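You operate a simulated robot arm through the tools that you are given. There is no shell and no other tool. Be economical: measure what you need, move in short steps, check, and stop when the job is done.

Carry out the task below with a simulated two-armed robot. There is one attempt and no reset: what you move stays moved.

TASK
Wipe up the spill on the fridge end of the short worktop with the yellow cloth and put it back.

The check looks at the end state, three seconds after you hand in, the way a careful person would. Anything else that was tipped, shoved, dropped, spilled or broken makes it a failure. Flat cloth is picked up by pressing the open fingertips on it (5 to 10 N) and closing them slowly along it; thin cloth reads only 2 to 8 mm in the jaws.

THE ROBOT
Two 7-joint arms with two-finger parallel grippers on one trunk, on a base that drives. Base frame: it is fixed to the floor where the robot stands at the start and does not move with it; the origin is under the middle of the robot, x ahead of it, y to its left, z up. Lengths are in mm, angles in degrees, forces in N, time in s.
The left shoulder is at the start at [70, 134, 1251], the right one opposite. Payload 1.57 kg a hand.
Tool frame (each hand has its own): the origin (TCP) lies between the finger pads and is the grasp point; the fingertips stand 30 mm ahead of it; z points along the fingers, y is the line along which they close. The gripper opens to 80 mm. The fingers are 17 mm wide and 12 mm thick; the gripper's body (40 by 82 mm) begins 80 mm behind the TCP.
Orientation is told as [roll, pitch, yaw] about the base's x, y, z axes, in that order, counted from this pose: with the fingers straight down and closing along the base's y, the tool's x points along the base's -x, its y along +y and its z along -z.

THE INTERFACE
- The arms move only by the tool nudge_tool. It takes "left_plan", "right_plan" or both (then of equal length, played together; a hand with none holds still); each is a list of rows, each an object of numbers (a shift or turn left out is 0, a gripper value left out holds the last): "x", "y", "z": the shift along the base's x, y, z in mm; "ax", "ay", "az": the turn, a rotation vector about the base's x, y, z in degrees. In form: [{"x": .., "y": .., "z": .., "ax": .., "ay": .., "az": ..}, ...]. A call has 1 to 10 rows; each row shifts and turns the commanded pose from where the row before left it. "left_claw" and "right_claw" are, for a hand that has rows, the gripper command, from -1 (shut) to 1 (fully open), values between in proportion, set as the call begins (left out, the last holds). Rows are played at 5 a second. More than 50 mm and 8.6 degrees between two rows, or a gripper value outside its range, and nothing of the call is played. Where a pose cannot be reached the arm comes as near as it can. A force on the tool above 40 N (or 10 N above the force at the start of the call, whichever is more), or a blocked arm, ends the call early, and 0.2 s more pass. Each finger travels about 153 mm/s and halts on what it meets, pressing with about 26 N; the grip force reading is that of the motor and also rises with nothing between the fingers. The clock runs only during rows and for 0.2 s after the last one: add rows that do not move to give the fingers time. The reply holds the time, the measured pose of the TCP, the force on the tool along the base axes, the opening and the grip force, in the units named above and with some noise, and new pictures: "views" is both (left out), scene, wrist or none (wrist: the cameras of the hands that moved).
- Cameras (640 x 400 px; columns grow to the right, rows downward): "scene" is now at [125.4, 13, 1457.4]; the picture's right is [0.18, -0.98, 0.00], its down [-0.75, -0.14, -0.64] and it looks along [0.63, 0.11, -0.77] (base axes); focal length 280 px, centre (320, 200). "left" rides on the left gripper at [72, 7, -122] in its tool frame; the picture's right is [-0.09, 1.00, 0.00], its down [-0.84, -0.08, -0.54] and it looks along [-0.54, -0.05, 0.84] (tool axes); focal length 238 px, centre (320, 200). "right" rides on the right gripper at [72, -7, -122] in its tool frame; the picture's right is [0.09, 1.00, 0.00], its down [-0.84, 0.08, -0.54] and it looks along [-0.54, 0.05, 0.84] (tool axes); focal length 238 px, centre (320, 200). There is no depth. A picture from a camera that has moved, and an enlarged one, comes with that camera's place and axes in the base frame and with its lens.
- lift_body(by): slides the trunk up (or, below 0, down) by that many mm; the arms and the scene camera ride with it, the base frame stays. It gives what a move gives, with no picture.
- roll_base(legs): drives the robot by 1 to 6 legs, each [ahead, left, turn to the left] in mm, mm and degrees, along the robot's own axes; the way and the turn of a leg run together, so that a leg with both is an arc; at most 1500 mm and 180 degrees a leg. The arms and the cameras ride along, it lands a little off, and it stops where it bumps. It gives what a move gives, and a new picture of the scene camera.
- pan_tilt(pan, tilt): turns the head with the scene camera to pan (to the left, within 86 degrees either way) and tilt (down, from -29 to 69), counted from straight ahead of the robot. It gives what a move gives, and a new picture of the scene camera.
- close_up(camera, box): a new picture of the part [left, top, right, bottom] of that camera's present view, enlarged. No time passes.
- close_job(): hands the job in; it is judged then, once.

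Go step by step. Nothing tells you exact positions but the pictures and the camera data: compare them with the known pose of the tool, close in by small moves and look again before you grip or let go. The budget is 120 turns and 260 pictures, counting those below and the enlarged ones. Unless the task says otherwise, let go and move clear before handing in, and close with one line.

The tools are called after "Call:" as name(argument=value, ...) on one line, values as JSON. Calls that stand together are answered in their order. nudge_tool: Moves the arms, as the interface text tells. Its arguments: {"type":"object","properties":{"left_plan":{"type":"array"},"left_claw":{"type":"number"},"right_plan":{"type":"array"},"right_claw":{"type":"number"},"views":{"type":"string","enum":["both","scene","wrist","none"]}},"required":[]} The other tools are called the same way: lift_body (by) slides the trunk up or down; roll_base (legs) drives the base; pan_tilt (pan, tilt) turns the head that bears the scene camera; close_up (camera, box) takes an enlarged picture of a part of a camera's view; close_job () hands the job in.

At the start:

```text
t: 0.0
left_tool_pos: [400.0, 361.5, 1147.3]
left_tcp_rot: [0.0, -0.1, 0.0]
left_ft_force: [0.1, -0.3, -0.9]
left_grip_width: 80.3
left_grip_force: 0.1
right_tool_pos: [382.9, -68.3, 1129.3]
right_tcp_rot: [0.1, 0.0, -0.1]
right_ft_force: [0.4, 0.0, 0.3]
right_grip_width: 79.9
right_grip_force: 0.1
trunk travel left (down, up): [-825.0, 115.0]
robot x, y, heading: [-0.6, -0.7, 0.1]
head pan, tilt: [10.2, 50.0]
```

scene: 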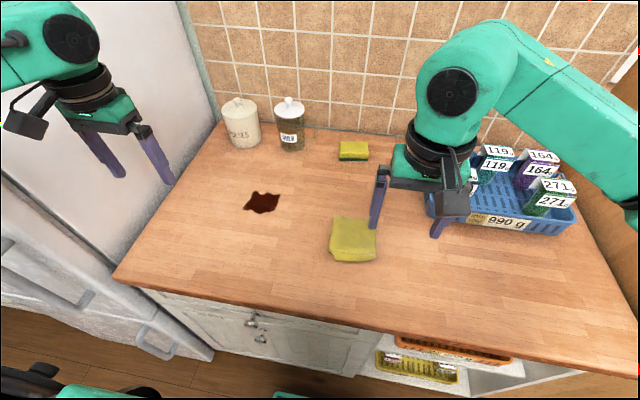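
right: 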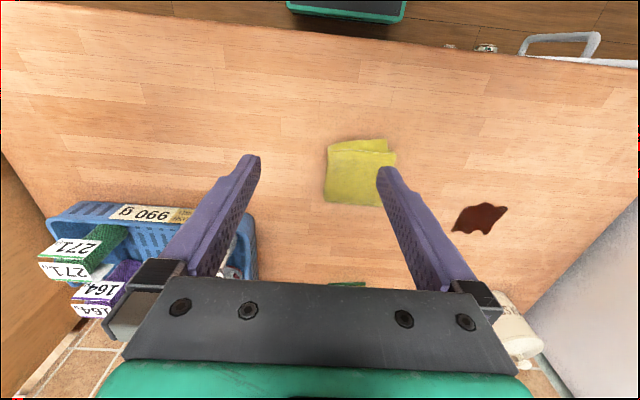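
left: 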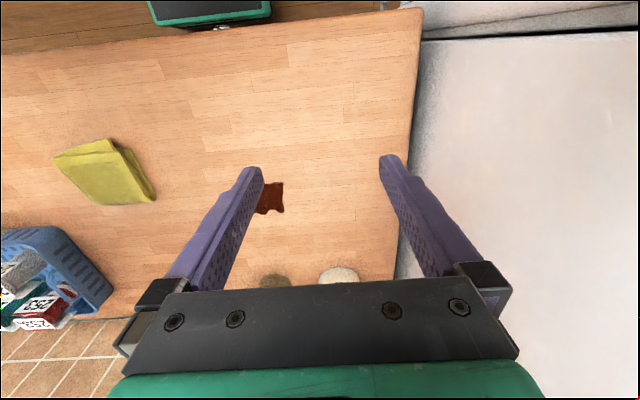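

The folded yellow cloth looks to be near [500, 0], the dark spill near [577, 253], and a second yellow thing (a sponge?) near [840, 28]. I'll look closer before moving.

Call:
close_up(camera="scene", box=[220, 120, 400, 280])

Call:
close_up(camera="right", box=[300, 120, 540, 260])

```text
2.50 times, centred on (310, 200) of scene
camera zoom: at [125.4, 13.0, 1457.4], right [0.18, -0.98, 0.0], down [-0.75, -0.14, -0.64], along [0.63, 0.11, -0.77], focal length 699 px, centre (345, 200)
```

zoom: 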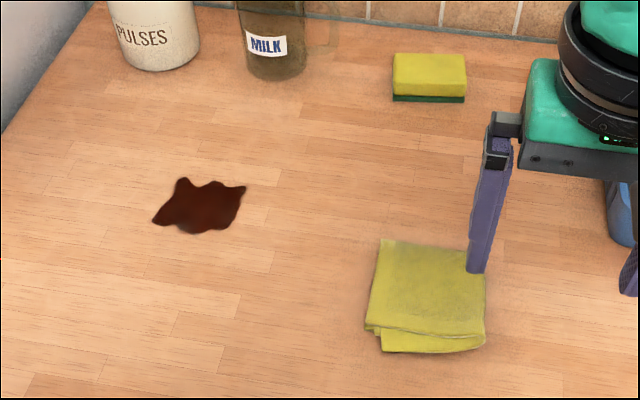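

```text
2.67 times, centred on (420, 190) of right
camera zoom: at [311.4, -74.7, 1251.8], right [-0.09, 1.0, 0.0], down [0.84, 0.08, 0.54], along [0.54, 0.05, -0.84], focal length 636 px, centre (53, 227)
```

zoom: 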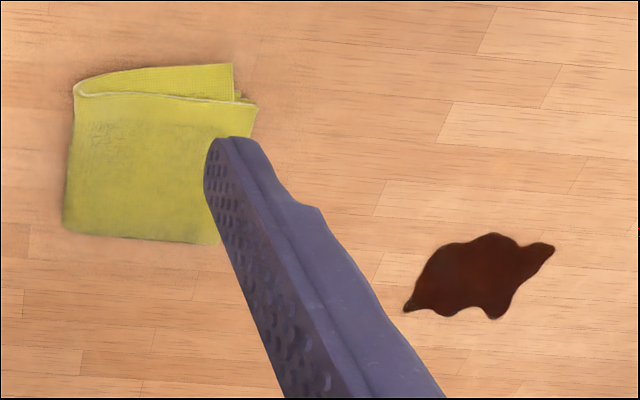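

The cloth lies at about x 450–560, y −60–48, and the spill at x 535–611, y 210–296. The left arm suits both, so I move the right hand aside and bring the left hand over the cloth.

Call:
nudge_tool(right_plan=[{"y": -35, "x": -10}, {"y": -35, "x": -10}, {"y": -35, "x": -10}, {"y": -35, "x": -10}, {"y": -35, "x": -10}, {"y": -30}, {"y": 0}, {"y": 0}, {"y": 0}], left_plan=[{"y": 0}, {"y": -40, "x": 10}, {"y": -45, "x": 15}, {"y": -45, "x": 15}, {"y": -45, "x": 15}, {"y": -45, "x": 15}, {"y": -45, "x": 15}, {"y": -48, "x": 15}, {"y": -48, "x": 5}])

```text
refused: row 8 steps farther than a row can; nothing moved
```

Call:
nudge_tool(right_plan=[{"y": -35, "x": -10}, {"y": -35, "x": -10}, {"y": -35, "x": -10}, {"y": -35, "x": -10}, {"y": -35, "x": -10}, {"y": -30}, {"y": 0}, {"y": 0}, {"y": 0}, {"y": 0}], left_plan=[{"y": 0}, {"y": -40, "x": 10}, {"y": -40, "x": 15}, {"y": -40, "x": 15}, {"y": -40, "x": 15}, {"y": -40, "x": 15}, {"y": -40, "x": 15}, {"y": -40, "x": 15}, {"y": -40, "x": 5}, {"y": -40}])

```text
t: 2.2
left_tool_pos: [448.4, 68.0, 1139.5]
left_tcp_rot: [0.0, -0.1, 0.1]
left_ft_force: [-0.2, -0.4, -0.3]
left_grip_width: 80.0
left_grip_force: 0.0
left hand out of reach, approached as far as the arm can: row 8, 9, 10
right_tool_pos: [334.7, -275.9, 1128.2]
right_tcp_rot: [0.0, 0.0, 0.0]
right_ft_force: [0.1, 0.1, 0.1]
right_grip_width: 80.1
right_grip_force: 0.1
trunk travel left (down, up): [-825.0, 115.0]
robot x, y, heading: [4.9, 2.1, -0.1]
head pan, tilt: [10.2, 50.0]
camera scene: at [125.4, 12.4, 1457.4], right [0.18, -0.98, 0.0], down [-0.75, -0.14, -0.64], along [0.63, 0.11, -0.77], focal length 280 px, centre (320, 200)
camera right: at [261.8, -282.6, 1250.9], right [-0.09, 1.0, 0.0], down [0.84, 0.08, 0.54], along [0.54, 0.05, -0.84], focal length 238 px, centre (320, 200)
camera left: at [376.1, 75.8, 1260.8], right [0.09, 1.0, 0.0], down [0.84, -0.08, 0.54], along [0.54, -0.05, -0.84], focal length 238 px, centre (320, 200)
```

scene: 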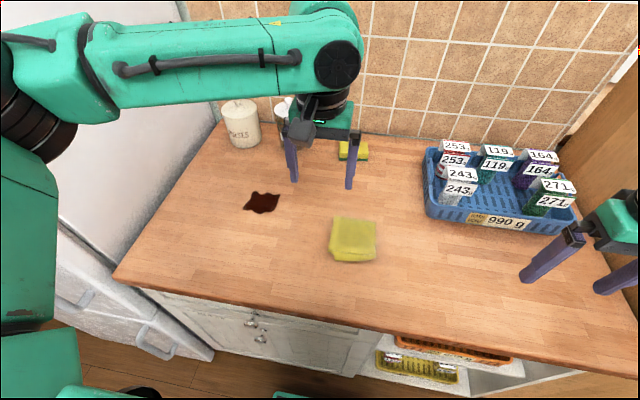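
right: 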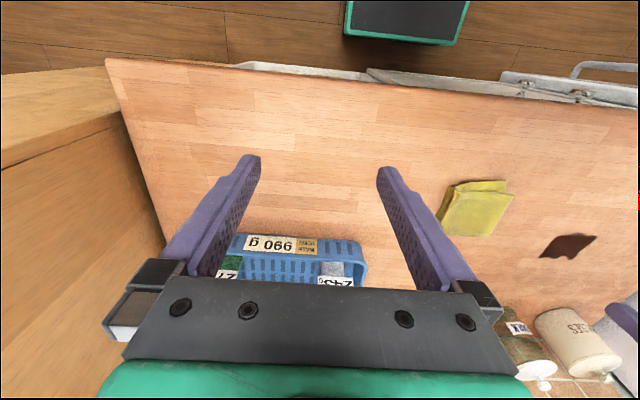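
left: 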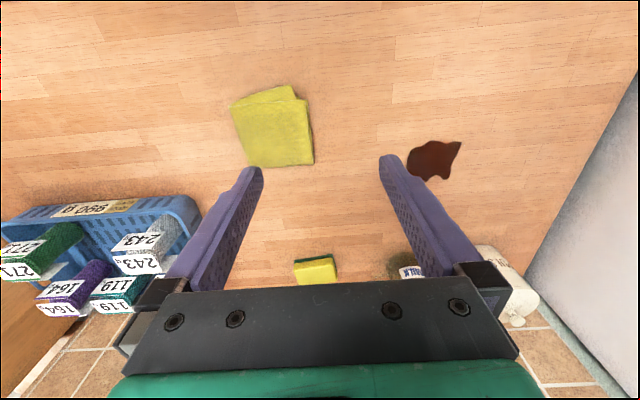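

The left hand stopped short at [448, 68] because it is near its reach limit at this height. I'll go lower, where the reach is better.

Call:
nudge_tool(left_plan=[{"z": -40}, {"z": -40}, {"z": -40}, {"y": 0}], views="none")

```text
t: 3.2
left_tool_pos: [439.4, 82.9, 1024.6]
left_tcp_rot: [0.0, -0.1, 0.0]
left_ft_force: [-0.1, 0.3, 0.0]
left_grip_width: 80.0
left_grip_force: 0.0
left hand out of reach, approached as far as the arm can: row 2, 3
right_tool_pos: [334.1, -275.4, 1127.9]
right_tcp_rot: [0.0, 0.0, 0.0]
right_ft_force: [-0.2, -0.7, 0.9]
right_grip_width: 79.7
right_grip_force: 0.0
trunk travel left (down, up): [-825.0, 115.0]
robot x, y, heading: [4.3, 3.2, -0.0]
head pan, tilt: [10.2, 50.0]
```

It now sits at [439, 83, 1025]. I'll probe how the reach behaves by going back toward the cloth at this height.

Call:
nudge_tool(left_plan=[{"x": 20, "y": -10}, {"x": 20, "y": -20}, {"x": 10, "y": -20}, {"y": -20}, {"y": 0}], views="scene")

```text
t: 4.4
left_tool_pos: [444.5, 78.0, 1046.4]
left_tcp_rot: [-0.1, -0.1, 0.0]
left_ft_force: [-0.3, -0.2, -0.4]
left_grip_width: 80.0
left_grip_force: 0.1
left hand out of reach, approached as far as the arm can: row 1, 2, 3, 4
right_tool_pos: [332.7, -276.0, 1129.8]
right_tcp_rot: [0.0, 0.0, 0.0]
right_ft_force: [-1.0, 0.0, -0.6]
right_grip_width: 79.8
right_grip_force: 0.0
trunk travel left (down, up): [-825.0, 115.0]
robot x, y, heading: [2.7, -0.5, 0.1]
head pan, tilt: [10.2, 50.0]
camera scene: at [125.4, 12.9, 1457.4], right [0.18, -0.98, 0.0], down [-0.75, -0.14, -0.64], along [0.63, 0.11, -0.77], focal length 280 px, centre (320, 200)
```

scene: 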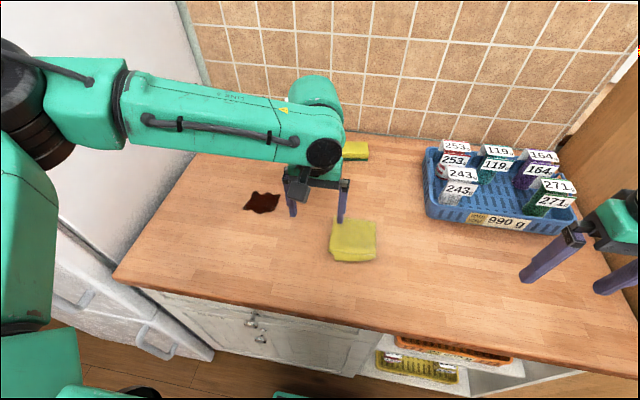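

The wrist seems to be at a joint limit in yaw. I'll turn the tool clockwise a bit and try again.

Call:
nudge_tool(left_plan=[{"az": -8}, {"az": -8}, {"az": -8}, {"az": -6}, {"x": 20, "y": -20}, {"x": 20, "y": -20}, {"x": 15, "y": -20}, {"y": -15}, {"y": 0}], views="scene")

```text
t: 6.4
left_tool_pos: [445.6, 73.1, 1063.0]
left_tcp_rot: [0.0, -0.1, -30.0]
left_ft_force: [0.2, -0.6, -0.6]
left_grip_width: 80.4
left_grip_force: 0.1
left hand out of reach, approached as far as the arm can: row 5, 6, 7, 8
right_tool_pos: [334.0, -275.4, 1127.8]
right_tcp_rot: [0.0, 0.0, 0.0]
right_ft_force: [-1.0, -0.2, 1.0]
right_grip_width: 80.1
right_grip_force: 0.1
trunk travel left (down, up): [-825.0, 115.0]
robot x, y, heading: [2.6, -2.6, -0.0]
head pan, tilt: [10.2, 50.0]
camera scene: at [125.5, 12.9, 1457.4], right [0.18, -0.98, 0.0], down [-0.75, -0.14, -0.64], along [0.63, 0.11, -0.77], focal length 280 px, centre (320, 200)
```

scene: 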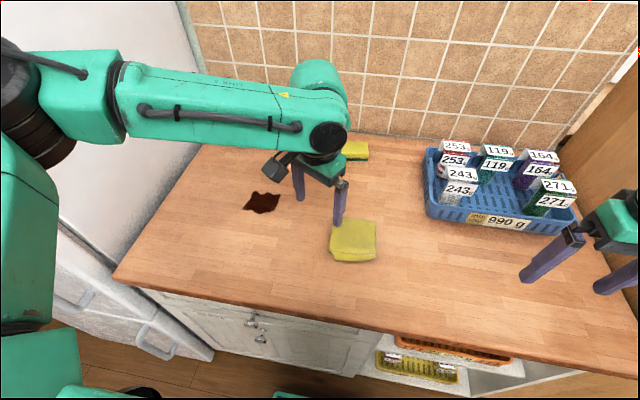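

It isn't the yaw: this arm can't cross further toward the body's centre line. Moving the base to the right (then back left for the wipe) would fix that, so I check the room on the right first.

Call:
pan_tilt(pan=-60, tilt=35)

Call:
pan_tilt(pan=60, tilt=45)

```text
t: 7.8
left_tool_pos: [446.5, 74.4, 1063.5]
left_tcp_rot: [0.0, -0.1, -30.0]
left_ft_force: [0.5, 0.1, 0.5]
left_grip_width: 80.0
left_grip_force: 0.2
right_tool_pos: [334.5, -276.0, 1128.7]
right_tcp_rot: [0.0, 0.0, 0.0]
right_ft_force: [-0.1, -0.4, -0.1]
right_grip_width: 79.9
right_grip_force: 0.1
trunk travel left (down, up): [-825.0, 115.0]
robot x, y, heading: [0.6, 1.0, 0.1]
head pan, tilt: [-60.0, 35.0]
camera scene: at [93.7, -77.0, 1479.2], right [-0.87, -0.5, 0.0], down [-0.29, 0.5, -0.82], along [0.41, -0.71, -0.57], focal length 280 px, centre (320, 200)
```

scene: 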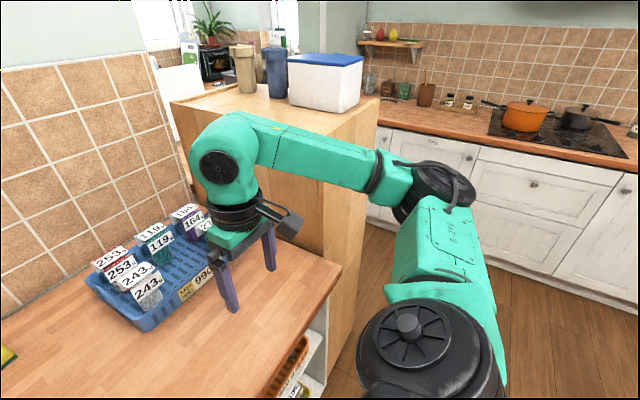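

```text
t: 9.8
left_tool_pos: [447.2, 73.6, 1064.9]
left_tcp_rot: [0.0, -0.1, -30.1]
left_ft_force: [-0.4, 0.0, 0.4]
left_grip_width: 80.0
left_grip_force: 0.0
right_tool_pos: [333.7, -274.5, 1129.0]
right_tcp_rot: [0.0, 0.0, 0.0]
right_ft_force: [-0.5, -0.8, 0.6]
right_grip_width: 79.9
right_grip_force: 0.1
trunk travel left (down, up): [-825.0, 115.0]
robot x, y, heading: [-0.2, 0.1, 0.1]
head pan, tilt: [60.0, 45.0]
camera scene: at [90.3, 69.6, 1464.4], right [0.87, -0.5, 0.0], down [-0.35, -0.61, -0.71], along [0.35, 0.61, -0.71], focal length 280 px, centre (320, 200)
```

scene: 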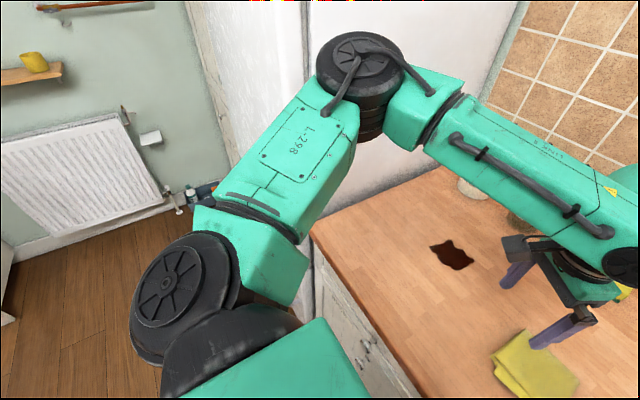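

There is a tall cabinet on the right (y < −600) and the fridge is at y > 500. I'll retract the right hand, straighten the left tool, then drive about 140 to the right.

Call:
nudge_tool(right_plan=[{"x": -30, "y": 10}, {"x": -30, "y": 10}, {"x": -30, "y": 10}, {"x": 0}], left_plan=[{"az": 8}, {"az": 8}, {"az": 8}, {"az": 6}], views="none")

Call:
pan_tilt(pan=-60, tilt=40)

```text
t: 10.8
left_tool_pos: [446.7, 73.6, 1064.9]
left_tcp_rot: [0.0, 0.0, 0.1]
left_ft_force: [0.1, -0.3, -0.1]
left_grip_width: 79.7
left_grip_force: 0.1
right_tool_pos: [243.4, -244.9, 1128.0]
right_tcp_rot: [0.1, 0.0, 0.0]
right_ft_force: [0.8, -0.5, 0.8]
right_grip_width: 80.0
right_grip_force: 0.1
trunk travel left (down, up): [-825.0, 115.0]
robot x, y, heading: [-1.2, -1.1, 0.1]
head pan, tilt: [60.0, 45.0]
```

```text
t: 12.8
left_tool_pos: [445.8, 74.2, 1064.2]
left_tcp_rot: [0.0, -0.1, 0.0]
left_ft_force: [0.3, -0.7, 0.9]
left_grip_width: 80.1
left_grip_force: 0.0
right_tool_pos: [243.3, -243.7, 1129.3]
right_tcp_rot: [0.1, 0.0, 0.0]
right_ft_force: [1.1, -0.1, 0.6]
right_grip_width: 80.2
right_grip_force: 0.0
trunk travel left (down, up): [-825.0, 115.0]
robot x, y, heading: [1.1, -1.3, 0.1]
head pan, tilt: [-60.0, 40.0]
camera scene: at [92.2, -74.4, 1471.6], right [-0.87, -0.5, 0.0], down [-0.32, 0.56, -0.77], along [0.38, -0.66, -0.64], focal length 280 px, centre (320, 200)
```

scene: 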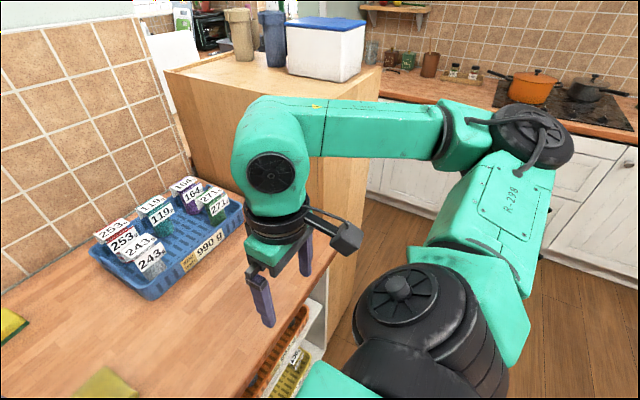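

The right arm is now well in front of the cabinet. I drive 140 mm right.

Call:
roll_base(legs=[[0, -140, 0]])

Call:
pan_tilt(pan=20, tilt=50)

```text
t: 14.2
left_tool_pos: [446.5, -64.3, 1064.4]
left_tcp_rot: [-0.2, 0.0, 0.0]
left_ft_force: [0.4, -0.1, -0.1]
left_grip_width: 80.2
left_grip_force: 0.1
right_tool_pos: [243.3, -383.1, 1129.6]
right_tcp_rot: [-0.1, -0.1, -0.1]
right_ft_force: [0.4, 0.1, -0.5]
right_grip_width: 80.0
right_grip_force: 0.0
trunk travel left (down, up): [-825.0, 115.0]
robot x, y, heading: [0.3, -142.6, -0.2]
head pan, tilt: [-60.0, 40.0]
camera scene: at [91.9, -211.6, 1471.8], right [-0.87, -0.5, 0.0], down [-0.32, 0.56, -0.77], along [0.38, -0.67, -0.64], focal length 280 px, centre (320, 200)
```

scene: 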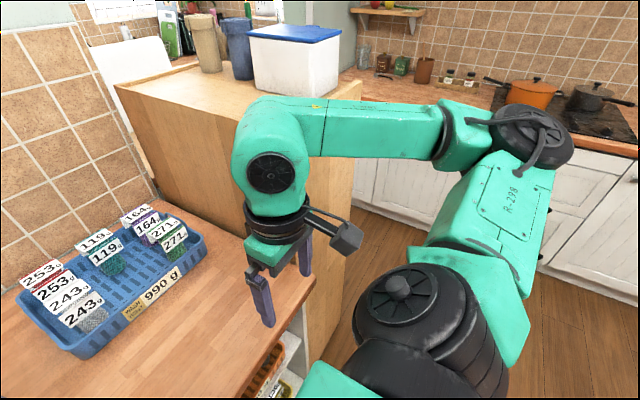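

```text
t: 15.7
left_tool_pos: [446.5, -66.1, 1063.8]
left_tcp_rot: [-0.1, -0.1, 0.0]
left_ft_force: [0.1, -0.4, 0.7]
left_grip_width: 79.8
left_grip_force: 0.1
right_tool_pos: [242.0, -384.2, 1129.3]
right_tcp_rot: [0.0, 0.0, -0.1]
right_ft_force: [-0.1, -1.2, 0.0]
right_grip_width: 80.2
right_grip_force: 0.1
trunk travel left (down, up): [-825.0, 115.0]
robot x, y, heading: [-1.6, -138.3, -0.1]
head pan, tilt: [20.0, 50.0]
camera scene: at [121.9, -115.1, 1457.5], right [0.34, -0.94, 0.0], down [-0.72, -0.26, -0.64], along [0.6, 0.22, -0.77], focal length 280 px, centre (320, 200)
```

scene: 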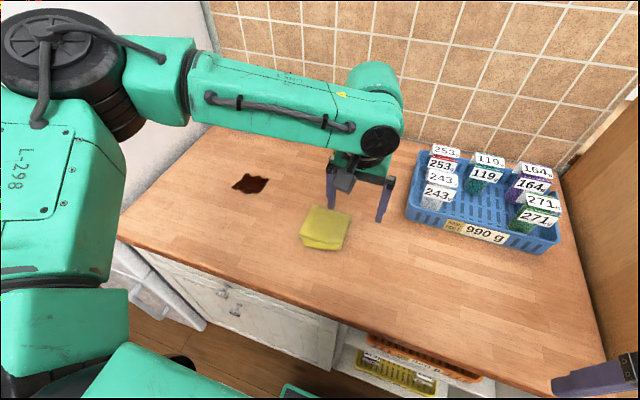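

Now I bring the left hand over the cloth's centre at about [505, −5] and lower to z ≈ 955.

Call:
nudge_tool(left_plan=[{"x": 20, "y": 30}, {"x": 20, "y": 30}, {"x": 18}, {"z": -37}, {"z": -37}, {"z": -35}, {"z": 0}, {"z": 0}])

```text
t: 17.5
left_tool_pos: [481.3, 11.6, 969.7]
left_tcp_rot: [0.0, -0.2, 0.0]
left_ft_force: [0.6, -0.8, 0.2]
left_grip_width: 79.6
left_grip_force: 0.1
left hand out of reach, approached as far as the arm can: row 5, 6
right_tool_pos: [242.0, -384.3, 1129.0]
right_tcp_rot: [0.0, 0.0, -0.2]
right_ft_force: [-0.7, 0.7, 0.3]
right_grip_width: 79.9
right_grip_force: 0.0
trunk travel left (down, up): [-825.0, 115.0]
robot x, y, heading: [0.4, -143.0, -0.0]
head pan, tilt: [20.0, 50.0]
camera scene: at [121.7, -114.7, 1457.5], right [0.34, -0.94, 0.0], down [-0.72, -0.26, -0.64], along [0.6, 0.22, -0.77], focal length 280 px, centre (320, 200)
camera left: at [409.1, 18.6, 1090.8], right [0.09, 1.0, 0.0], down [0.84, -0.08, 0.54], along [0.54, -0.05, -0.84], focal length 238 px, centre (320, 200)
```

scene: 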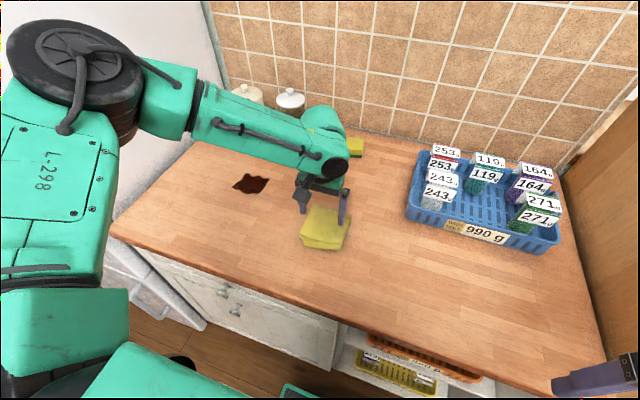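
left: 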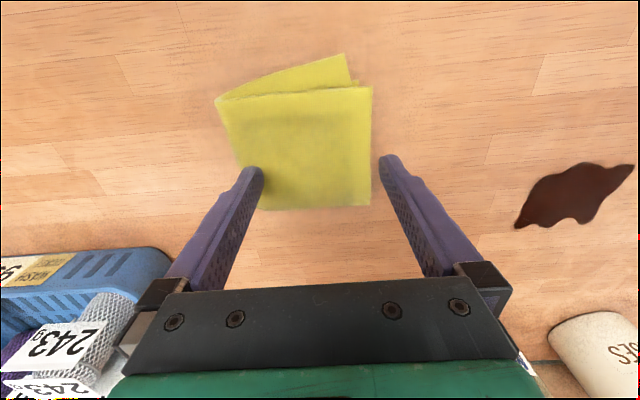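

The reach really is centred about 20° to the hand's own side, so I drive another 65 mm to the right. The hand is at a safe height for it.

Call:
roll_base(legs=[[0, -65, 0]])

Call:
nudge_tool(left_plan=[{"x": 10, "y": 20}, {"x": 10, "y": 15}, {"x": 5, "y": 10}, {"z": -15}, {"z": -15}, {"z": 0}])

```text
t: 18.5
left_tool_pos: [482.1, -47.1, 968.5]
left_tcp_rot: [-0.4, -0.3, -0.1]
left_ft_force: [-0.5, 0.1, -0.8]
left_grip_width: 80.3
left_grip_force: 0.2
right_tool_pos: [242.0, -443.2, 1130.9]
right_tcp_rot: [-0.3, 0.0, -0.1]
right_ft_force: [-0.2, -0.1, -0.3]
right_grip_width: 80.0
right_grip_force: 0.0
trunk travel left (down, up): [-825.0, 115.0]
robot x, y, heading: [-0.6, -205.1, -0.3]
head pan, tilt: [20.0, 50.0]
camera scene: at [121.9, -171.6, 1457.3], right [0.34, -0.94, 0.01], down [-0.72, -0.26, -0.64], along [0.6, 0.21, -0.77], focal length 280 px, centre (320, 200)
```

scene: 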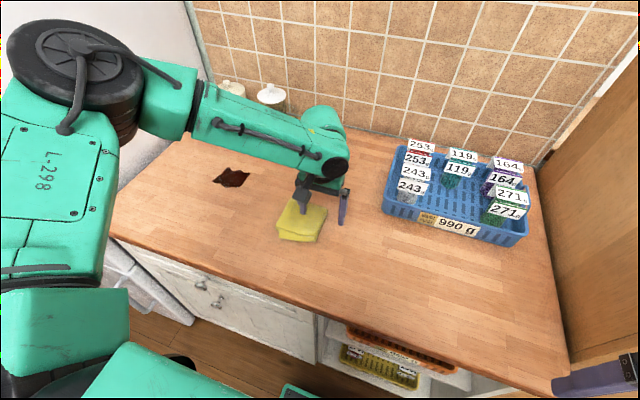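

```text
t: 19.9
left_tool_pos: [498.3, -3.2, 944.9]
left_tcp_rot: [-0.1, -0.3, -0.1]
left_ft_force: [1.4, 0.7, 2.9]
left_grip_width: 80.2
left_grip_force: 0.0
left hand out of reach, approached as far as the arm can: row 4, 5
right_tool_pos: [241.4, -449.6, 1129.6]
right_tcp_rot: [0.2, 0.0, -0.1]
right_ft_force: [-0.4, 0.1, -0.2]
right_grip_width: 80.1
right_grip_force: 0.1
trunk travel left (down, up): [-825.0, 115.0]
robot x, y, heading: [-2.5, -206.2, -0.0]
head pan, tilt: [20.0, 50.0]
camera scene: at [121.5, -180.3, 1457.5], right [0.34, -0.94, 0.0], down [-0.72, -0.26, -0.64], along [0.6, 0.22, -0.77], focal length 280 px, centre (320, 200)
camera left: at [425.5, 3.9, 1066.2], right [0.09, 1.0, 0.0], down [0.83, -0.08, 0.55], along [0.54, -0.05, -0.84], focal length 238 px, centre (320, 200)
```

scene: 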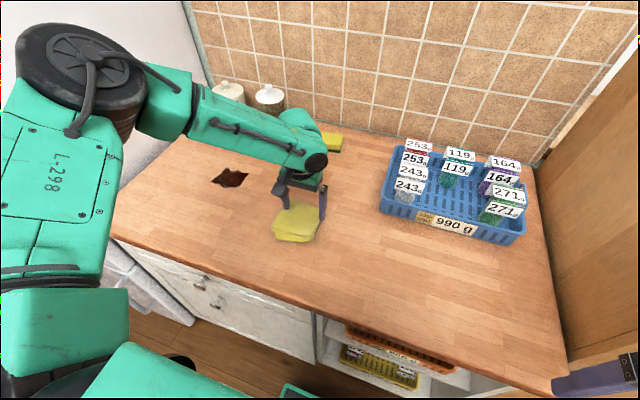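
left: 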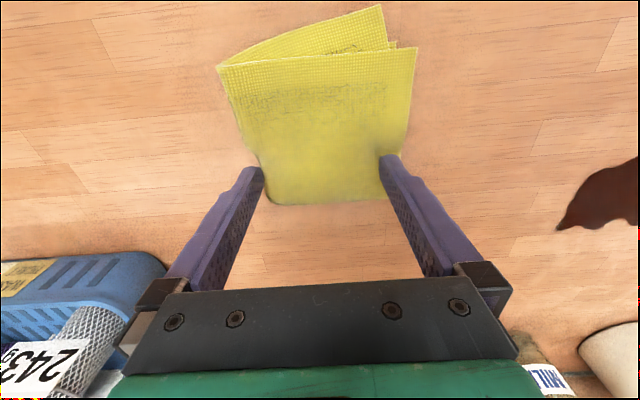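

Reach in the downward direction is what's limited, so I lower the trunk instead: the hand is at 945 and its tips at about 915, so 30 mm down is safe.

Call:
lift_body(by=-80)

```text
t: 20.3
left_tool_pos: [498.4, -3.3, 938.0]
left_tcp_rot: [0.1, -0.9, -0.1]
left_ft_force: [-7.8, -0.8, 23.5]
left_grip_width: 79.9
left_grip_force: 0.0
right_tool_pos: [238.1, -450.6, 1116.4]
right_tcp_rot: [0.2, -0.3, -0.2]
right_ft_force: [0.5, 0.5, -0.4]
right_grip_width: 79.9
right_grip_force: 0.0
trunk travel left (down, up): [-811.0, 129.0]
robot x, y, heading: [0.7, -206.3, -0.2]
head pan, tilt: [20.0, 50.0]
stopped: the force on the tool passed its limit (the readings are from after the stop); the commanded pose is now the measured one
```

Contact already came at tip height ≈ 908, and cross-checking two views confirms the worktop is really at z ≈ 905, not 862. So the cloth is at about x 430–532, y −55–55 and the spill at about x 513–575, y 195–275. I back off and look.

Call:
nudge_tool(left_plan=[{"z": 10}, {"z": 10}, {"x": -15, "z": 5}, {"z": 0}])

```text
t: 21.3
left_tool_pos: [486.6, -2.2, 960.0]
left_tcp_rot: [-0.1, -0.5, 0.0]
left_ft_force: [0.0, -0.2, -0.9]
left_grip_width: 80.1
left_grip_force: 0.0
right_tool_pos: [242.2, -449.3, 1115.4]
right_tcp_rot: [0.0, 0.0, -0.2]
right_ft_force: [-0.7, -0.4, 0.2]
right_grip_width: 79.9
right_grip_force: 0.0
trunk travel left (down, up): [-811.0, 129.0]
robot x, y, heading: [-3.4, -204.0, 0.1]
head pan, tilt: [20.0, 50.0]
camera scene: at [122.5, -179.2, 1443.0], right [0.34, -0.94, 0.0], down [-0.72, -0.26, -0.64], along [0.6, 0.22, -0.77], focal length 280 px, centre (320, 200)
camera left: at [412.7, 4.9, 1080.6], right [0.09, 1.0, 0.0], down [0.83, -0.08, 0.55], along [0.55, -0.05, -0.83], focal length 238 px, centre (320, 200)
```

scene: 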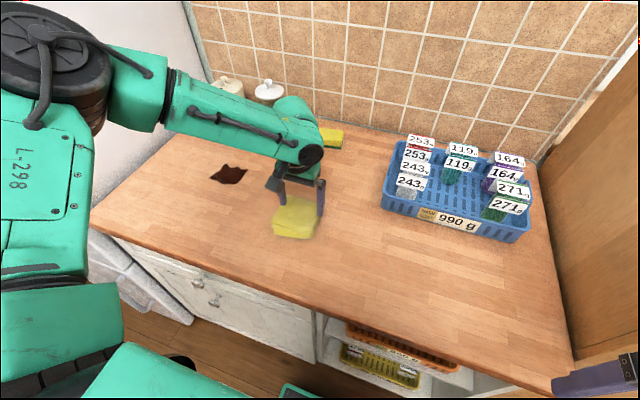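
left: 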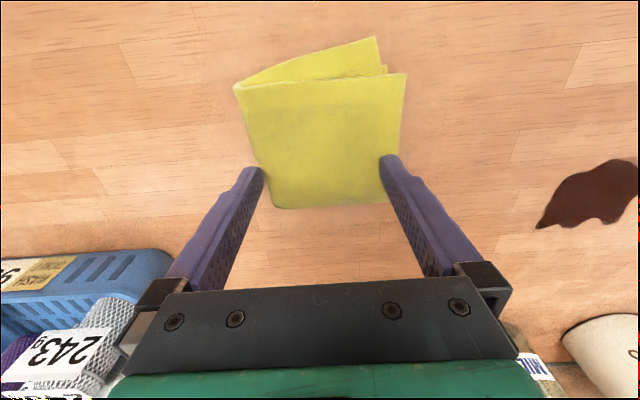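

The hand is now centred on the cloth. I narrow the jaws to about 55 mm and descend in small steps until light contact.

Call:
nudge_tool(left_claw=0.4, left_plan=[{"z": -5}, {"z": -5}, {"z": -4}, {"z": -3}, {"z": -2}, {"z": 0}], views="wrist")

```text
t: 22.7
left_tool_pos: [485.8, -1.6, 941.3]
left_tcp_rot: [0.0, -0.7, 0.0]
left_ft_force: [1.5, 2.1, 9.7]
left_grip_width: 55.4
left_grip_force: 0.1
right_tool_pos: [241.3, -449.0, 1116.4]
right_tcp_rot: [0.0, -0.1, -0.1]
right_ft_force: [0.1, 0.2, 0.2]
right_grip_width: 80.1
right_grip_force: 0.0
trunk travel left (down, up): [-811.0, 129.0]
robot x, y, heading: [-0.1, -204.4, -0.3]
head pan, tilt: [20.0, 50.0]
camera left: at [411.9, 4.1, 1062.6], right [0.09, 1.0, 0.0], down [0.83, -0.08, 0.55], along [0.55, -0.05, -0.83], focal length 238 px, centre (320, 200)
```

left: 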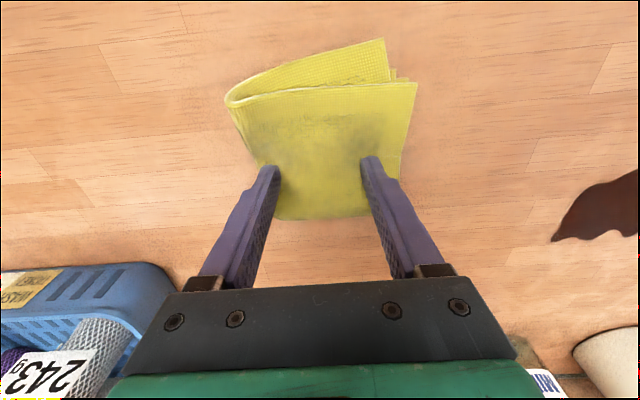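

Contact at about 10 N, with the tips on the cloth. Now I close slowly in steps.

Call:
nudge_tool(left_claw=0.2, left_plan=[{"z": 0}, {"z": 0}], views="wrist")

```text
t: 23.3
left_tool_pos: [484.5, -3.3, 941.5]
left_tcp_rot: [0.0, -0.7, -0.2]
left_ft_force: [0.7, 0.2, 8.2]
left_grip_width: 46.9
left_grip_force: 0.0
right_tool_pos: [240.6, -449.8, 1115.5]
right_tcp_rot: [0.1, -0.1, -0.1]
right_ft_force: [-0.6, 0.7, 0.4]
right_grip_width: 79.8
right_grip_force: 0.1
trunk travel left (down, up): [-811.0, 129.0]
robot x, y, heading: [2.2, -200.1, -0.0]
head pan, tilt: [20.0, 50.0]
camera left: at [411.7, 3.4, 1062.6], right [0.09, 1.0, 0.0], down [0.83, -0.08, 0.55], along [0.55, -0.05, -0.83], focal length 238 px, centre (320, 200)
```

left: 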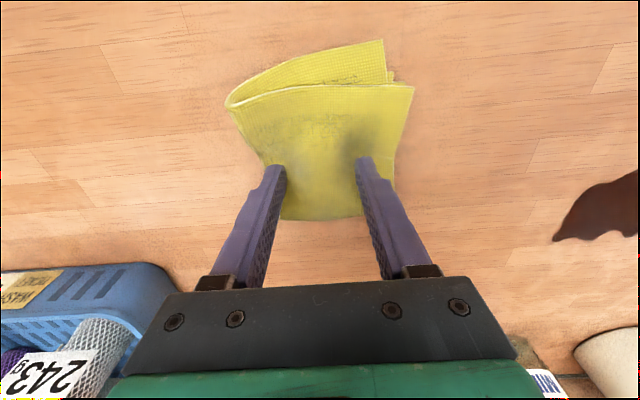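

The cloth is gathering with the fingers. I continue closing.

Call:
nudge_tool(left_claw=0.0, left_plan=[{"z": 0}, {"z": 0}], views="none")

Call:
nudge_tool(left_claw=-0.25, left_plan=[{"z": 0}, {"z": 0}], views="none")

Call:
nudge_tool(left_claw=-0.5, left_plan=[{"z": 0}, {"z": 0}], views="wrist")

```text
t: 23.9
left_tool_pos: [486.0, -3.8, 941.4]
left_tcp_rot: [0.1, -0.7, -0.1]
left_ft_force: [0.0, 0.2, 9.5]
left_grip_width: 39.0
left_grip_force: 0.0
right_tool_pos: [241.7, -449.7, 1113.9]
right_tcp_rot: [0.1, 0.0, 0.0]
right_ft_force: [-0.1, -0.4, 0.1]
right_grip_width: 80.2
right_grip_force: 0.1
trunk travel left (down, up): [-811.0, 129.0]
robot x, y, heading: [-0.4, -209.4, -0.2]
head pan, tilt: [20.0, 50.0]
```

```text
t: 24.5
left_tool_pos: [485.0, -3.4, 941.6]
left_tcp_rot: [0.0, -0.7, -0.1]
left_ft_force: [-0.1, 0.0, 9.2]
left_grip_width: 28.4
left_grip_force: 0.0
right_tool_pos: [241.5, -449.4, 1114.8]
right_tcp_rot: [0.2, 0.0, -0.1]
right_ft_force: [-0.5, -0.3, 1.9]
right_grip_width: 79.9
right_grip_force: 0.1
trunk travel left (down, up): [-811.0, 129.0]
robot x, y, heading: [-3.3, -202.2, 0.0]
head pan, tilt: [20.0, 50.0]
```

```text
t: 25.1
left_tool_pos: [486.6, -2.5, 942.3]
left_tcp_rot: [0.0, -0.7, -0.2]
left_ft_force: [1.0, 0.2, 7.6]
left_grip_width: 19.6
left_grip_force: 6.4
right_tool_pos: [241.3, -448.8, 1115.1]
right_tcp_rot: [0.1, 0.0, -0.2]
right_ft_force: [0.4, -0.1, 0.9]
right_grip_width: 80.0
right_grip_force: 0.1
trunk travel left (down, up): [-811.0, 129.0]
robot x, y, heading: [-0.1, -205.0, 0.2]
head pan, tilt: [20.0, 50.0]
camera left: at [411.5, 3.5, 1062.6], right [0.09, 1.0, 0.0], down [0.83, -0.08, 0.55], along [0.55, -0.05, -0.83], focal length 238 px, centre (320, 200)
```

left: 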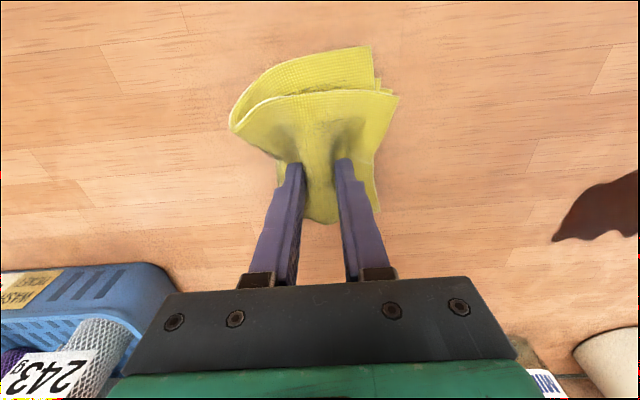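

Call:
nudge_tool(left_claw=-0.75, left_plan=[{"z": 0}, {"z": 0}], views="none")

Call:
nudge_tool(left_claw=-1, left_plan=[{"z": 0}, {"z": 0}, {"z": 0}], views="wrist")

```text
t: 25.7
left_tool_pos: [486.1, -2.7, 942.7]
left_tcp_rot: [0.0, -0.8, -0.1]
left_ft_force: [0.2, 0.0, 9.4]
left_grip_width: 13.8
left_grip_force: 25.7
right_tool_pos: [240.9, -448.3, 1116.2]
right_tcp_rot: [0.1, 0.0, -0.1]
right_ft_force: [0.3, 0.9, -0.4]
right_grip_width: 80.0
right_grip_force: 0.1
trunk travel left (down, up): [-811.0, 129.0]
robot x, y, heading: [2.5, -206.9, 0.1]
head pan, tilt: [20.0, 50.0]
```

```text
t: 26.5
left_tool_pos: [485.5, -3.0, 941.6]
left_tcp_rot: [0.0, -0.8, -0.1]
left_ft_force: [0.2, 0.4, 9.7]
left_grip_width: 13.6
left_grip_force: 26.5
right_tool_pos: [241.6, -450.2, 1116.2]
right_tcp_rot: [0.1, -0.1, -0.1]
right_ft_force: [0.0, -0.9, -0.6]
right_grip_width: 79.9
right_grip_force: 0.1
trunk travel left (down, up): [-811.0, 129.0]
robot x, y, heading: [-3.4, -206.1, -0.1]
head pan, tilt: [20.0, 50.0]
camera left: at [411.6, 3.4, 1062.7], right [0.09, 1.0, 0.0], down [0.83, -0.08, 0.55], along [0.55, -0.05, -0.83], focal length 238 px, centre (320, 200)
```

left: 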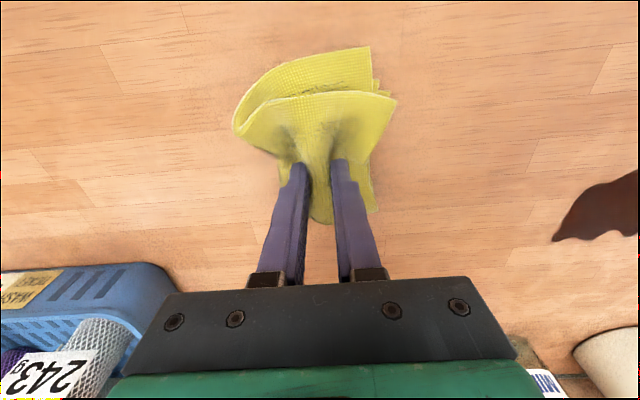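

The cloth is firmly gripped (13.6 mm at 26 N). I lift it 70 mm and check.

Call:
nudge_tool(left_plan=[{"z": 10}, {"z": 15}, {"z": 20}, {"z": 25}, {"z": 0}])

```text
t: 27.7
left_tool_pos: [487.5, -2.3, 1010.2]
left_tcp_rot: [-0.1, -0.6, 0.0]
left_ft_force: [-0.3, 1.0, -0.6]
left_grip_width: 13.2
left_grip_force: 26.5
right_tool_pos: [242.7, -448.6, 1114.6]
right_tcp_rot: [0.0, 0.1, -0.1]
right_ft_force: [-0.1, 0.5, -0.2]
right_grip_width: 80.0
right_grip_force: 0.1
trunk travel left (down, up): [-811.0, 129.0]
robot x, y, heading: [-1.4, -206.1, -0.2]
head pan, tilt: [20.0, 50.0]
camera scene: at [122.0, -179.2, 1443.1], right [0.34, -0.94, 0.0], down [-0.72, -0.26, -0.64], along [0.6, 0.22, -0.77], focal length 280 px, centre (320, 200)
camera left: at [413.8, 4.4, 1131.3], right [0.09, 1.0, 0.0], down [0.83, -0.08, 0.55], along [0.55, -0.05, -0.83], focal length 238 px, centre (320, 200)
```

scene: 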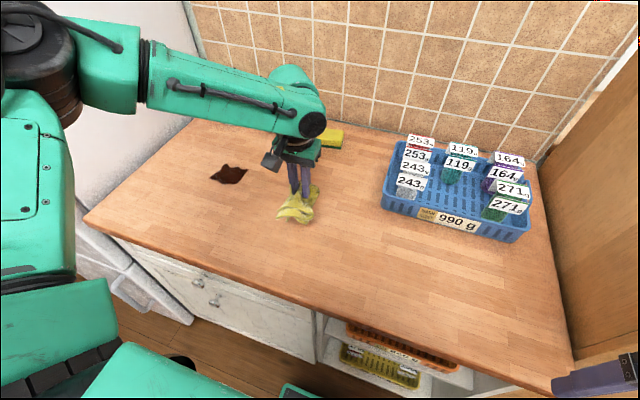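
left: 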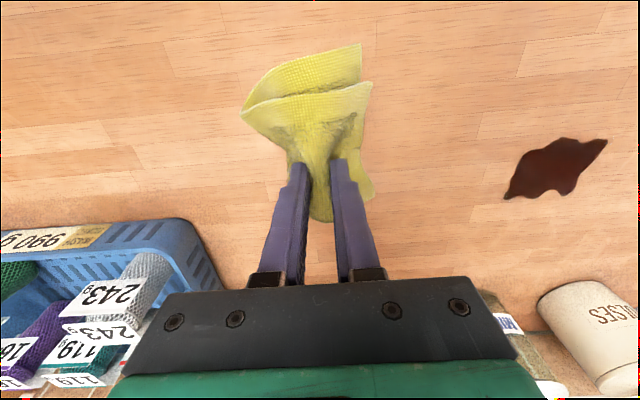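

The whole cloth came up. The refined spill extent is x 511–579, y 200–276, centre [545, 238]. I drive left about 235 mm, keeping the hand over the worktop.

Call:
roll_base(legs=[[0, 230, 0]])

```text
t: 29.5
left_tool_pos: [486.9, 228.2, 1011.0]
left_tcp_rot: [0.1, -0.7, -0.1]
left_ft_force: [-0.2, 0.2, -0.2]
left_grip_width: 13.0
left_grip_force: 26.3
right_tool_pos: [242.9, -218.4, 1114.6]
right_tcp_rot: [0.0, 0.0, 0.0]
right_ft_force: [0.6, -0.4, 0.1]
right_grip_width: 79.9
right_grip_force: 0.2
trunk travel left (down, up): [-811.0, 129.0]
robot x, y, heading: [-5.8, 29.2, 0.1]
head pan, tilt: [20.0, 50.0]
camera scene: at [122.3, 51.3, 1443.1], right [0.34, -0.94, 0.0], down [-0.72, -0.26, -0.64], along [0.6, 0.22, -0.77], focal length 280 px, centre (320, 200)
```

scene: 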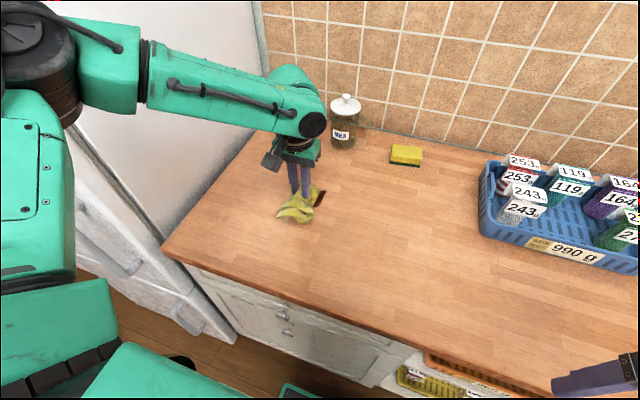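

The hand is now beside the spill. I move to its right edge at [545, 200] and lower toward the surface.

Call:
nudge_tool(left_plan=[{"x": 30, "y": -14}, {"x": 28, "y": -14}, {"z": -25}, {"z": -20}, {"z": -10}, {"z": -6}, {"z": 0}])

```text
t: 31.1
left_tool_pos: [516.4, 219.3, 962.1]
left_tcp_rot: [-0.1, -0.7, -0.1]
left_ft_force: [0.3, -0.4, -1.1]
left_grip_width: 13.3
left_grip_force: 25.8
left hand out of reach, approached as far as the arm can: row 2, 3, 4, 5
right_tool_pos: [241.9, -216.4, 1115.7]
right_tcp_rot: [-0.1, 0.0, -0.1]
right_ft_force: [0.9, -0.4, 0.0]
right_grip_width: 80.1
right_grip_force: 0.0
trunk travel left (down, up): [-811.0, 129.0]
robot x, y, heading: [2.9, 28.2, 0.1]
head pan, tilt: [20.0, 50.0]
camera scene: at [122.6, 53.3, 1443.1], right [0.34, -0.94, 0.0], down [-0.72, -0.26, -0.64], along [0.6, 0.22, -0.77], focal length 280 px, centre (320, 200)
camera left: at [441.6, 225.7, 1082.5], right [0.09, 1.0, 0.0], down [0.83, -0.08, 0.55], along [0.55, -0.05, -0.83], focal length 238 px, centre (320, 200)
```

scene: 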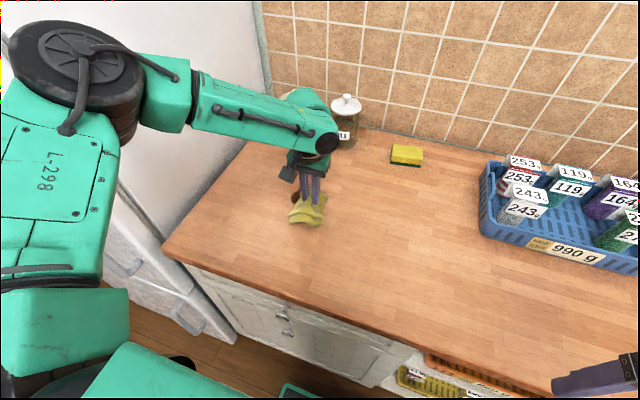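
left: 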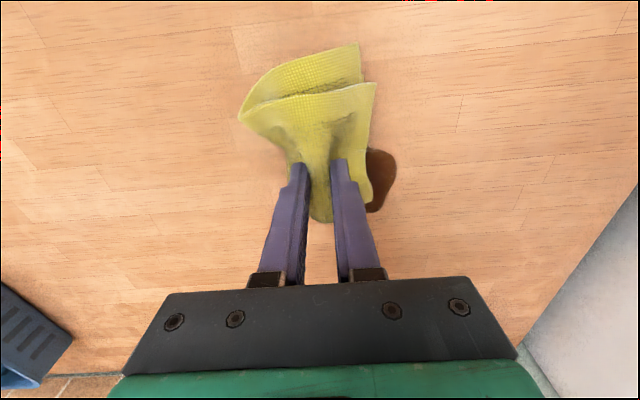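

Reach ends at x ≈ 516 from here. There is room for a little forward drive, so I go 50 ahead and 30 right with the cloth clear of the surface.

Call:
roll_base(legs=[[50, -30, 0]])

```text
t: 32.0
left_tool_pos: [559.4, 193.4, 963.3]
left_tcp_rot: [-0.2, -1.0, 0.0]
left_ft_force: [0.3, -0.5, -0.5]
left_grip_width: 13.1
left_grip_force: 26.2
right_tool_pos: [287.7, -242.7, 1117.5]
right_tcp_rot: [-0.1, -0.3, 0.0]
right_ft_force: [0.1, -0.4, 0.1]
right_grip_width: 80.2
right_grip_force: 0.1
trunk travel left (down, up): [-811.0, 129.0]
robot x, y, heading: [49.7, -1.5, 0.0]
head pan, tilt: [20.0, 50.0]
camera scene: at [164.5, 28.0, 1443.7], right [0.34, -0.94, 0.0], down [-0.72, -0.26, -0.65], along [0.61, 0.22, -0.76], focal length 280 px, centre (320, 200)
```

scene: 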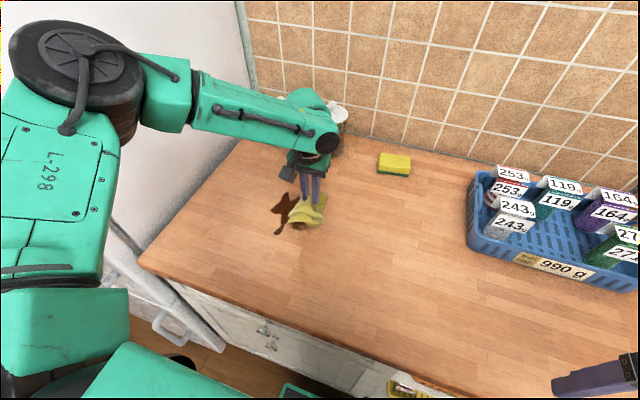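

Now over the spill's right edge. I shift to x ≈ 548 and lower to light contact.

Call:
nudge_tool(left_plan=[{"x": -17, "y": -3}, {"z": -8}, {"z": -5}, {"z": -3}, {"z": -2}, {"z": 0}], views="none")

```text
t: 33.5
left_tool_pos: [547.5, 185.3, 944.5]
left_tcp_rot: [0.0, -0.8, -0.1]
left_ft_force: [1.4, -0.1, 6.5]
left_grip_width: 12.8
left_grip_force: 26.4
right_tool_pos: [289.4, -246.3, 1115.7]
right_tcp_rot: [0.2, 0.0, -0.1]
right_ft_force: [-0.8, 0.0, 0.0]
right_grip_width: 80.0
right_grip_force: 0.0
trunk travel left (down, up): [-811.0, 129.0]
robot x, y, heading: [47.8, -0.5, 0.1]
head pan, tilt: [20.0, 50.0]
```

Contact at 6.5 N. I wipe leftward across the spill in steps.

Call:
nudge_tool(left_plan=[{"y": 12}, {"y": 12}, {"y": 12}, {"y": 12}, {"y": 12}, {"y": 12}, {"y": 12}, {"y": 12}, {"y": 8}, {"y": 0}])

```text
t: 35.6
left_tool_pos: [545.9, 289.3, 945.4]
left_tcp_rot: [0.1, -0.7, 0.0]
left_ft_force: [-0.6, -2.0, 3.4]
left_grip_width: 12.8
left_grip_force: 26.1
right_tool_pos: [291.3, -246.3, 1115.9]
right_tcp_rot: [0.1, 0.0, -0.1]
right_ft_force: [-0.1, -0.1, -0.1]
right_grip_width: 79.9
right_grip_force: 0.1
trunk travel left (down, up): [-811.0, 129.0]
robot x, y, heading: [48.3, -2.8, -0.0]
head pan, tilt: [20.0, 50.0]
camera scene: at [170.2, 22.9, 1443.2], right [0.34, -0.94, 0.0], down [-0.72, -0.26, -0.64], along [0.6, 0.22, -0.77], focal length 280 px, centre (320, 200)
camera left: at [471.1, 296.0, 1065.5], right [0.09, 1.0, 0.0], down [0.83, -0.08, 0.55], along [0.55, -0.05, -0.83], focal length 238 px, centre (320, 200)
```

scene: 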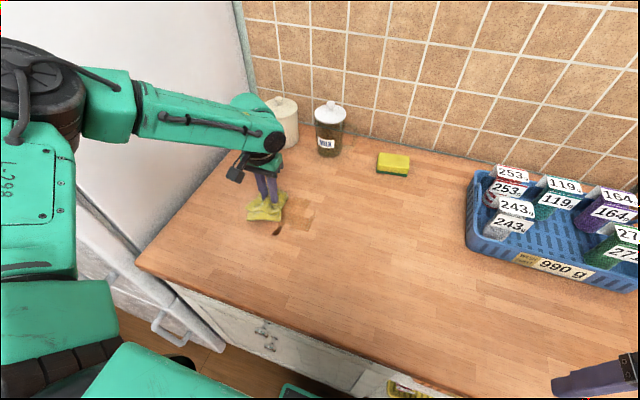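
left: 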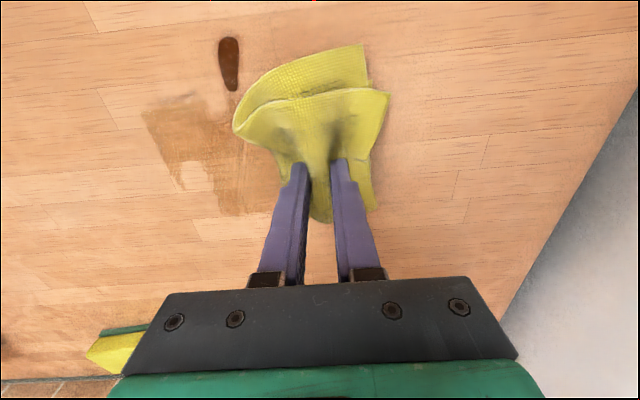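

One drop remains near [480, 242] and a faint film on x 500–585, y 177–250. I press a little more and wipe back at x ≈ 505.

Call:
nudge_tool(left_plan=[{"x": -15, "z": -1}, {"x": -15}, {"x": -12}, {"y": -15}, {"y": -15}, {"y": -15}, {"y": -15}, {"y": -15}, {"y": -15}, {"y": -15}], views="none")

Call:
nudge_tool(left_plan=[{"y": -10}, {"x": 15}, {"x": 15}, {"x": 10}, {"y": 15}, {"y": 15}, {"y": 15}, {"y": 15}, {"y": 15}, {"y": 15}])

```text
t: 37.9
left_tool_pos: [503.5, 186.8, 944.0]
left_tcp_rot: [0.0, -0.8, 0.0]
left_ft_force: [0.8, 2.5, 5.2]
left_grip_width: 13.3
left_grip_force: 26.1
right_tool_pos: [291.1, -245.5, 1114.9]
right_tcp_rot: [0.0, 0.0, -0.1]
right_ft_force: [-0.3, 1.4, -0.6]
right_grip_width: 79.8
right_grip_force: 0.1
trunk travel left (down, up): [-811.0, 129.0]
robot x, y, heading: [53.5, -1.4, -0.2]
head pan, tilt: [20.0, 50.0]
```

```text
t: 40.0
left_tool_pos: [542.8, 265.7, 943.9]
left_tcp_rot: [0.1, -0.8, 0.0]
left_ft_force: [-0.5, -3.0, 5.8]
left_grip_width: 13.0
left_grip_force: 26.6
right_tool_pos: [291.8, -246.2, 1115.2]
right_tcp_rot: [0.1, -0.2, -0.1]
right_ft_force: [0.6, -1.4, -0.7]
right_grip_width: 80.0
right_grip_force: 0.1
trunk travel left (down, up): [-811.0, 129.0]
robot x, y, heading: [48.6, -0.0, 0.3]
head pan, tilt: [20.0, 50.0]
camera scene: at [169.8, 23.2, 1443.3], right [0.34, -0.94, 0.0], down [-0.72, -0.26, -0.64], along [0.6, 0.22, -0.77], focal length 280 px, centre (320, 200)
camera left: at [469.2, 270.9, 1064.3], right [0.09, 1.0, 0.0], down [0.83, -0.08, 0.55], along [0.55, -0.05, -0.83], focal length 238 px, centre (320, 200)
```

scene: 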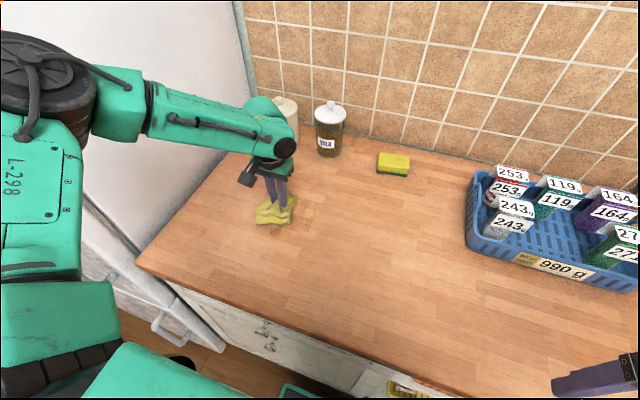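
left: 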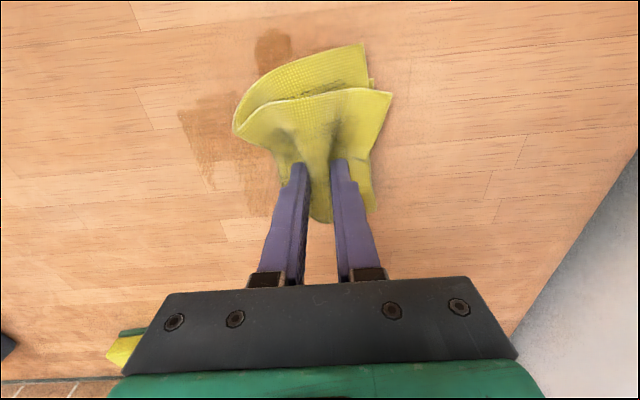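

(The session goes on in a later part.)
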